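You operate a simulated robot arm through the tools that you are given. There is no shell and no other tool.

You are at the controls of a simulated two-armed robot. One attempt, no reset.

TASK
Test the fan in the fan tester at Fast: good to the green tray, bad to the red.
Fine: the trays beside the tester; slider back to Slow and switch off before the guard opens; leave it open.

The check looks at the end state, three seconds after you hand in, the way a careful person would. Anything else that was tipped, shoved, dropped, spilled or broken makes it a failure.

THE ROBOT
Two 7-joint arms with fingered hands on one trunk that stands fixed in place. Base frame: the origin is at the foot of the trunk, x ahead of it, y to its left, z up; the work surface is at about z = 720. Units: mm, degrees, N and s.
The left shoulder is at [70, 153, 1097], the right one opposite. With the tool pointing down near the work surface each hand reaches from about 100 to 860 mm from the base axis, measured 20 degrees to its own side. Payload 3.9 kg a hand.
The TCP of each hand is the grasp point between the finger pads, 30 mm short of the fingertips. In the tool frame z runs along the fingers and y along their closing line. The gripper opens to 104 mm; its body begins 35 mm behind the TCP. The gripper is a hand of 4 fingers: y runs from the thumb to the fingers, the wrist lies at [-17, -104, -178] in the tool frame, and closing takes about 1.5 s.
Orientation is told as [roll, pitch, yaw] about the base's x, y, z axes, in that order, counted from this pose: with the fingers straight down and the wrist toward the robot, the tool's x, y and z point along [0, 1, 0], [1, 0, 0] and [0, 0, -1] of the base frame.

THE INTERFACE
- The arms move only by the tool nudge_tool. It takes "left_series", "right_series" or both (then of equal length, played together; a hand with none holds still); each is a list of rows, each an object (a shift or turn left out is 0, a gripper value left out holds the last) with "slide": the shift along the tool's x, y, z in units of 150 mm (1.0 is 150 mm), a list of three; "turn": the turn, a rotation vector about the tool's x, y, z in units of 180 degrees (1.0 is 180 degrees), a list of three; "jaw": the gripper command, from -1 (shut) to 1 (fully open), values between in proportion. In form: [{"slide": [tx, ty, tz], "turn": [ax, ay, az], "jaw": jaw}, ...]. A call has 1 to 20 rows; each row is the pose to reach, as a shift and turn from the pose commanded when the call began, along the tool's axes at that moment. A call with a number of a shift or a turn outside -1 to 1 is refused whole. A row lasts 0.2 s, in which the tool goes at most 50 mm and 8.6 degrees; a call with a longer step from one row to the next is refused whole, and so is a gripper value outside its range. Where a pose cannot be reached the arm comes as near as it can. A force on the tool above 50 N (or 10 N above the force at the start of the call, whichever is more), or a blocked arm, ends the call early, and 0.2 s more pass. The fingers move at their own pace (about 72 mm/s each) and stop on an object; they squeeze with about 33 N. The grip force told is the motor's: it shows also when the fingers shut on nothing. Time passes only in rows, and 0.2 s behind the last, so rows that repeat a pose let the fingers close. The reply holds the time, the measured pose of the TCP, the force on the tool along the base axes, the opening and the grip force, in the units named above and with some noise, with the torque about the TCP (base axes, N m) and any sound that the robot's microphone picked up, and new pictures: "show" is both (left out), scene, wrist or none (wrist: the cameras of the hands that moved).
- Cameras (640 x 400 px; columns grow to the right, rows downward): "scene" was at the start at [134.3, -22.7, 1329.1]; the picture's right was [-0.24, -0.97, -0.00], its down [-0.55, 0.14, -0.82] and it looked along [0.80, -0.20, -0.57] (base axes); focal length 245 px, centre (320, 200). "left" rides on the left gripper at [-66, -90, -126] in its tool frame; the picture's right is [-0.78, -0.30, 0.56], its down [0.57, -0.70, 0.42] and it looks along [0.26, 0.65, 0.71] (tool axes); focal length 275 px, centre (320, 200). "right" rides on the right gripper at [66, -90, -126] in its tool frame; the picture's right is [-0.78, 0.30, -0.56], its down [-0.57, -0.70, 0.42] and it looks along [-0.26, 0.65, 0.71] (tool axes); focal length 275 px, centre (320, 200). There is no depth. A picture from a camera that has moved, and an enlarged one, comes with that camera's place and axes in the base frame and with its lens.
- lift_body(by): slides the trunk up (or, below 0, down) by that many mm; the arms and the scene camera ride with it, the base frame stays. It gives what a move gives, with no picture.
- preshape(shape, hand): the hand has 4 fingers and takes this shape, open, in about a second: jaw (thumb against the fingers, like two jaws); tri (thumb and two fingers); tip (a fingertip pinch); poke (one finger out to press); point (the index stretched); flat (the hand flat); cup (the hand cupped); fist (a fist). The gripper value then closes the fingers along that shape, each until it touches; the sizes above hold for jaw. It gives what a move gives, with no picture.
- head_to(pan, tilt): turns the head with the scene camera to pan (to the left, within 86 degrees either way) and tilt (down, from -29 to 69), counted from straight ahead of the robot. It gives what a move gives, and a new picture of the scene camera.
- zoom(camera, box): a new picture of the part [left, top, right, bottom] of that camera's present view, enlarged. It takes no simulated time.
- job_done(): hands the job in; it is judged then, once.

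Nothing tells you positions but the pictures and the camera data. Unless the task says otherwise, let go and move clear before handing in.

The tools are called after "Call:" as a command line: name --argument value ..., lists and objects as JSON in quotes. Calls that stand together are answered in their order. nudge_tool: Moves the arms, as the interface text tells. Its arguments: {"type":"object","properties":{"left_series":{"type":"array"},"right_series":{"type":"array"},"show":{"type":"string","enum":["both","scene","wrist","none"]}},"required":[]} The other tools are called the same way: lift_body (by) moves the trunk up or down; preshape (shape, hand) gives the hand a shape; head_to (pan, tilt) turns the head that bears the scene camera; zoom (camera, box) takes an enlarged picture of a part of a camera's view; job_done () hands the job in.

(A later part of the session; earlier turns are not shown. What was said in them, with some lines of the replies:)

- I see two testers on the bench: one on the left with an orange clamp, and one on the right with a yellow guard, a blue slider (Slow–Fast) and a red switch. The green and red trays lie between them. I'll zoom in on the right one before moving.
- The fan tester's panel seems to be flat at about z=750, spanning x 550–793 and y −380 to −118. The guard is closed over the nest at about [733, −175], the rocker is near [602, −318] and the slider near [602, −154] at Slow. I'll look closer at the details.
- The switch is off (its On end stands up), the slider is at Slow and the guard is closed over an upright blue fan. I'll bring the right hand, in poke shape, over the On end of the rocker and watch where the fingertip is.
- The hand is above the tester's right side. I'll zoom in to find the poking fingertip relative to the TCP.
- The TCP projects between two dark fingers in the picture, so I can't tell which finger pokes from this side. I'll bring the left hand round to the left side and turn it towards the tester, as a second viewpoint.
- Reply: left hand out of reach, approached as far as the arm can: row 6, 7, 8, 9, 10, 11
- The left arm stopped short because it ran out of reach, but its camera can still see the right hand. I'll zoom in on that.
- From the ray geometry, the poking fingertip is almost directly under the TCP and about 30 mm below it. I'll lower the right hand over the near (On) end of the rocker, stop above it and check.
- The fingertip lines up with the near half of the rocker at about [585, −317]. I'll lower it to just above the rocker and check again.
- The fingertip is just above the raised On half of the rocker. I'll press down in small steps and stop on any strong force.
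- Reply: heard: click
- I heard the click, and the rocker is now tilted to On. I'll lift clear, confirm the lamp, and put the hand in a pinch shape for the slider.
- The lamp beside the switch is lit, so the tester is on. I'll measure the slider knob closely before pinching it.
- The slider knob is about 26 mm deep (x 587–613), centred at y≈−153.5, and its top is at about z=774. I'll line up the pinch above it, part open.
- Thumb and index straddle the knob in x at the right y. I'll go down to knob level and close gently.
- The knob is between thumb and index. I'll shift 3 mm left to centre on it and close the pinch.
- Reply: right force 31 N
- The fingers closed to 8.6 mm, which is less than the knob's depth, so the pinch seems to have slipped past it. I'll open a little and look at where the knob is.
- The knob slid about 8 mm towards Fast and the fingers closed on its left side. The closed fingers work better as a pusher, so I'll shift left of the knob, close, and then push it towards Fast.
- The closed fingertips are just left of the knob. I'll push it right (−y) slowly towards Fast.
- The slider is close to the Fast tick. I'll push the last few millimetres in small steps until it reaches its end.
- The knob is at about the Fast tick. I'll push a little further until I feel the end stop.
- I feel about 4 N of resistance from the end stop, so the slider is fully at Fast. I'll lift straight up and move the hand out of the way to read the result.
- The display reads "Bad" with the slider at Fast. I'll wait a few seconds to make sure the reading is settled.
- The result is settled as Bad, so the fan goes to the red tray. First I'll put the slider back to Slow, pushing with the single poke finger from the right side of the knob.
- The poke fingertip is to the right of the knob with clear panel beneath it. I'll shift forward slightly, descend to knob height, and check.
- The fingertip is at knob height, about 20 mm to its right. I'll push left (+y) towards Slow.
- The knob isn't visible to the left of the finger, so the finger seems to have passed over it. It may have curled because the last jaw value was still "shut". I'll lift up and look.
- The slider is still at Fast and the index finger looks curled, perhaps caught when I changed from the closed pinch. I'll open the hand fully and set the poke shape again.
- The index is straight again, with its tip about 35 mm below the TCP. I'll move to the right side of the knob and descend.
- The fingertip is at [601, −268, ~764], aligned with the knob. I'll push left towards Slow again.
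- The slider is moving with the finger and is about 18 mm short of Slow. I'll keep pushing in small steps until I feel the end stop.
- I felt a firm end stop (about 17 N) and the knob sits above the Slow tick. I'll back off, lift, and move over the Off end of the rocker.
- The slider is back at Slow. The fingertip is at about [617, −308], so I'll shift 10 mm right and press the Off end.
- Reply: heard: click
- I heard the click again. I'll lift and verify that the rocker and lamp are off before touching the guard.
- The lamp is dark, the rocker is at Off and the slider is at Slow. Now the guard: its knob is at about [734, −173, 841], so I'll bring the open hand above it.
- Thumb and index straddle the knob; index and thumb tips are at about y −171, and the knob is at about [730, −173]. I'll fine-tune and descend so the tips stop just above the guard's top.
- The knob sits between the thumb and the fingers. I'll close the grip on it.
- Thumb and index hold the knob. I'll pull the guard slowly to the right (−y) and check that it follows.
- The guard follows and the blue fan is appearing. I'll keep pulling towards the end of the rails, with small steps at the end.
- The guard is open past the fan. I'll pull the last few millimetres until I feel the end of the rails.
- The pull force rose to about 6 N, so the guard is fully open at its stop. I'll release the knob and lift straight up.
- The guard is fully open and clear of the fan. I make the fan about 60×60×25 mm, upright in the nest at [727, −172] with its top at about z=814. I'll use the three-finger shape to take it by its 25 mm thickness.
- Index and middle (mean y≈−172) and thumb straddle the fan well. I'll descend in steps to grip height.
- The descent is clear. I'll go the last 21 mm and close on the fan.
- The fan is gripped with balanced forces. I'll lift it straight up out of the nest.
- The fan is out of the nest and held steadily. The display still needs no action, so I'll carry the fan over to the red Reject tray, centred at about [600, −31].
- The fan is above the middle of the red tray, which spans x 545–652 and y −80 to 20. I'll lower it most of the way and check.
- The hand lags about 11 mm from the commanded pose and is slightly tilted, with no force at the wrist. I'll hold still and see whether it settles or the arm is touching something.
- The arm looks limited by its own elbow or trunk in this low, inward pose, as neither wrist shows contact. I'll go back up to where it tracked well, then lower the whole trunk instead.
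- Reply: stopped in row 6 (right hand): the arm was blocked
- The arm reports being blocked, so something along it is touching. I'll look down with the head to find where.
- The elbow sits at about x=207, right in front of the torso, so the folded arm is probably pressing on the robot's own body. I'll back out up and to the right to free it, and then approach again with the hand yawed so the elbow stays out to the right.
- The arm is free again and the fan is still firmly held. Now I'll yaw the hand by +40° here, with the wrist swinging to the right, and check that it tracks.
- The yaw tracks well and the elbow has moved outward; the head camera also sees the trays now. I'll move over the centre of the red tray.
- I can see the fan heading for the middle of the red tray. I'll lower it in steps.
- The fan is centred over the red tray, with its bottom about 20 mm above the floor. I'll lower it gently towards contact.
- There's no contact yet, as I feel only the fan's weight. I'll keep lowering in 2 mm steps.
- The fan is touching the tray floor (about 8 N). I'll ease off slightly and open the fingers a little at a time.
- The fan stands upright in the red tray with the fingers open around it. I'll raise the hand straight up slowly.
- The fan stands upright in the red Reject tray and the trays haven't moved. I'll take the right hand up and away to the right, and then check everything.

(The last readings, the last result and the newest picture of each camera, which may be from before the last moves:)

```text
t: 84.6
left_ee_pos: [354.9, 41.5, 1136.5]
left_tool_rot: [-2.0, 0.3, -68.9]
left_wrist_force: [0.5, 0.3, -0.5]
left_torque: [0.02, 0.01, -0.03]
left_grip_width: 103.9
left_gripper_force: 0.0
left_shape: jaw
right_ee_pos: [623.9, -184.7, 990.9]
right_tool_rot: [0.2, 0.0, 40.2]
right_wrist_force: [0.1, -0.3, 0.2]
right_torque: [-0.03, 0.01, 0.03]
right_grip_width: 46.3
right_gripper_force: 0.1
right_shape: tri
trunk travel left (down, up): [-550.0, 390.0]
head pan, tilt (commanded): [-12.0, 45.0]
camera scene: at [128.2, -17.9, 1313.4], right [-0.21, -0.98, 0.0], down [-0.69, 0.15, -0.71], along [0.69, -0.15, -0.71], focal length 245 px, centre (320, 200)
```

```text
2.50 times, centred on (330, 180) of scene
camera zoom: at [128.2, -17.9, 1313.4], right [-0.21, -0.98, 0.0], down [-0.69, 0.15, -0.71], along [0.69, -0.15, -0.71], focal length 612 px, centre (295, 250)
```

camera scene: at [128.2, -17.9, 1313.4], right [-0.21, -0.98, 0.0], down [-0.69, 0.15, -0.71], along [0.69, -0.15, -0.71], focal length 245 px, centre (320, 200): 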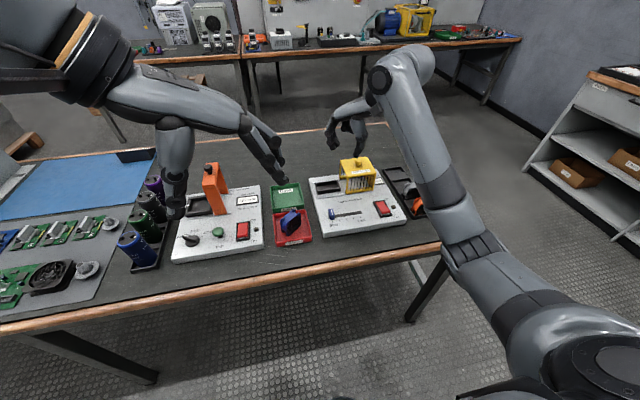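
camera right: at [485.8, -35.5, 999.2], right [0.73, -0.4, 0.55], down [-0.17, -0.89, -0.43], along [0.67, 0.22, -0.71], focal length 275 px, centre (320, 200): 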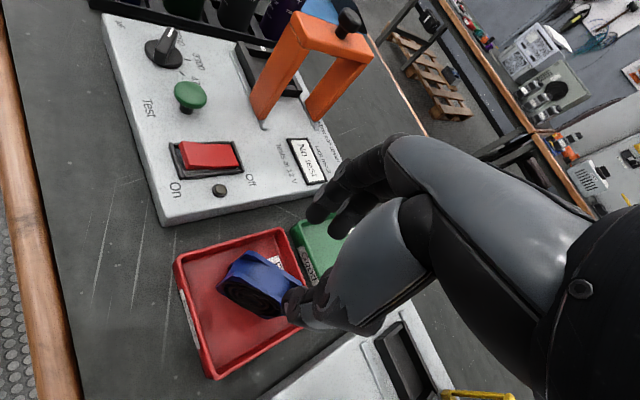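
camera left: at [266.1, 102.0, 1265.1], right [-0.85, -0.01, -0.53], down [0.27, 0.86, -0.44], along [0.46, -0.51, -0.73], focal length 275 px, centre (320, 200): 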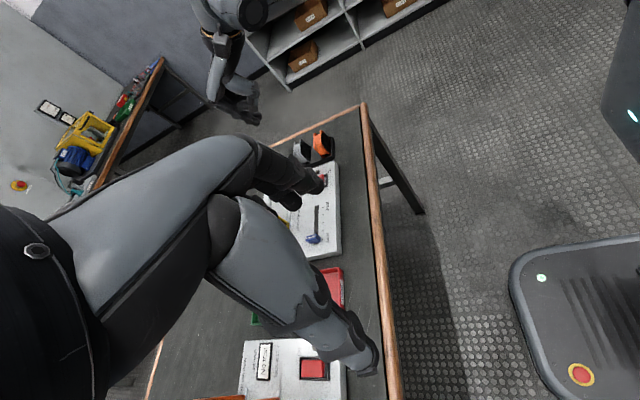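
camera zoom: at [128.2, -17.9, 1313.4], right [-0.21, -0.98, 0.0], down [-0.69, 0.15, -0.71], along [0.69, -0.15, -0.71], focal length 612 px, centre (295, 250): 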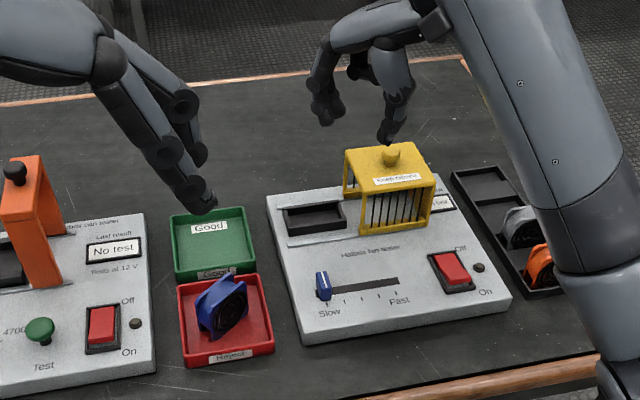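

The end state looks right. I'll do a last close check of the slider, the switch, the guard and the fan.

Call:
zoom --camera "scene" --box '[305, 150, 405, 235]'

Call:
zoom --camera "scene" --box '[265, 175, 325, 255]'

Call:
zoom --camera "scene" --box '[0, 150, 280, 320]'

```text
4.71 times, centred on (355, 192) of scene
camera zoom: at [128.2, -17.9, 1313.4], right [-0.21, -0.98, 0.0], down [-0.69, 0.15, -0.71], along [0.69, -0.15, -0.71], focal length 1152 px, centre (155, 235)
```

zoom: 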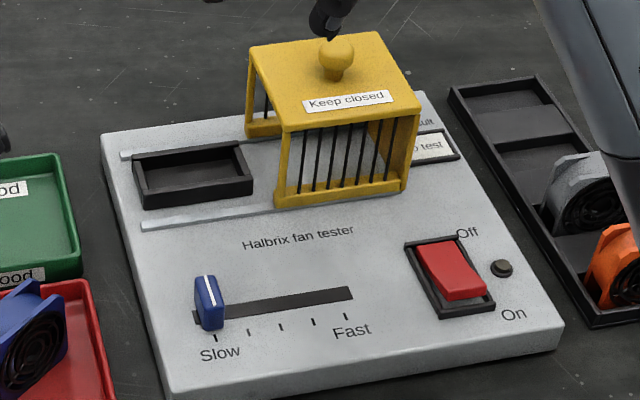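

```text
5.00 times, centred on (295, 215) of scene
camera zoom: at [128.2, -17.9, 1313.4], right [-0.21, -0.98, 0.0], down [-0.69, 0.15, -0.71], along [0.69, -0.15, -0.71], focal length 1224 px, centre (445, 125)
```

zoom: 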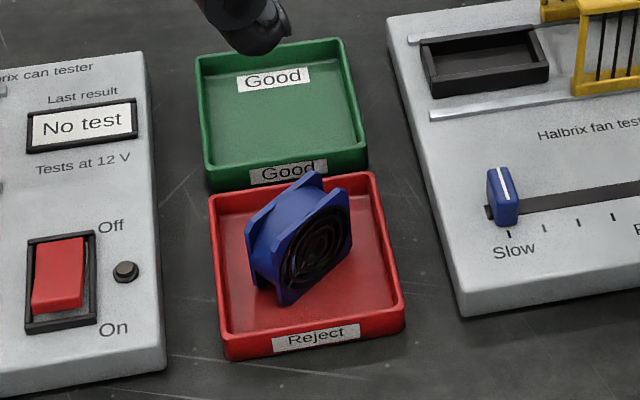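

```text
2.29 times, centred on (140, 235) of scene
camera zoom: at [128.2, -17.9, 1313.4], right [-0.21, -0.98, 0.0], down [-0.69, 0.15, -0.71], along [0.69, -0.15, -0.71], focal length 560 px, centre (731, 120)
```

zoom: 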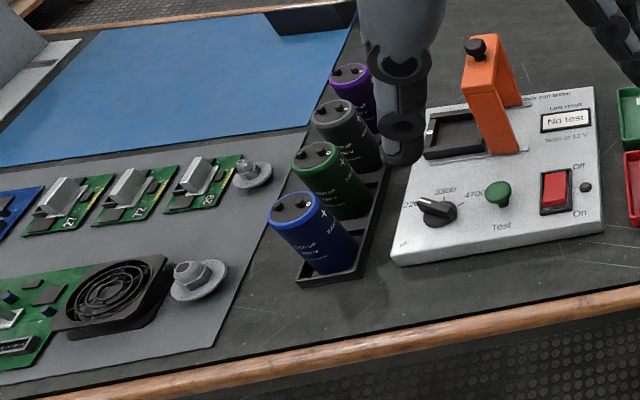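

Everything checks out. The slider is at Slow, the switch is off, the guard is fully open, and the Bad fan is in the red Reject tray. Both hands are clear and nothing else has moved, so I'm handing in.

Call:
job_done

```text
The job is handed in.
```

I tested the fan at Fast; the tester read "Bad", so it is now standing in the red Reject tray beside the tester. I've handed the job in, but no verdict came back.

- **Test:** I switched on, moved the slider to Fast and waited for the reading to settle. It stayed at "Bad".
- **Tester:** Before opening the guard, I moved the slider back to Slow and switched off, and the lamp went out. The guard is fully open and left that way.
- **Everything else:** In the final pictures the trays, the rack of spare fans, the other tester and the other parts looked undisturbed. Both hands were clear.

Two things took a second try. My first push of the slider back to Slow missed. The right arm was also blocked on the way into the red tray, probably against the robot's own body, so I backed out with the fan and came in at a different angle.
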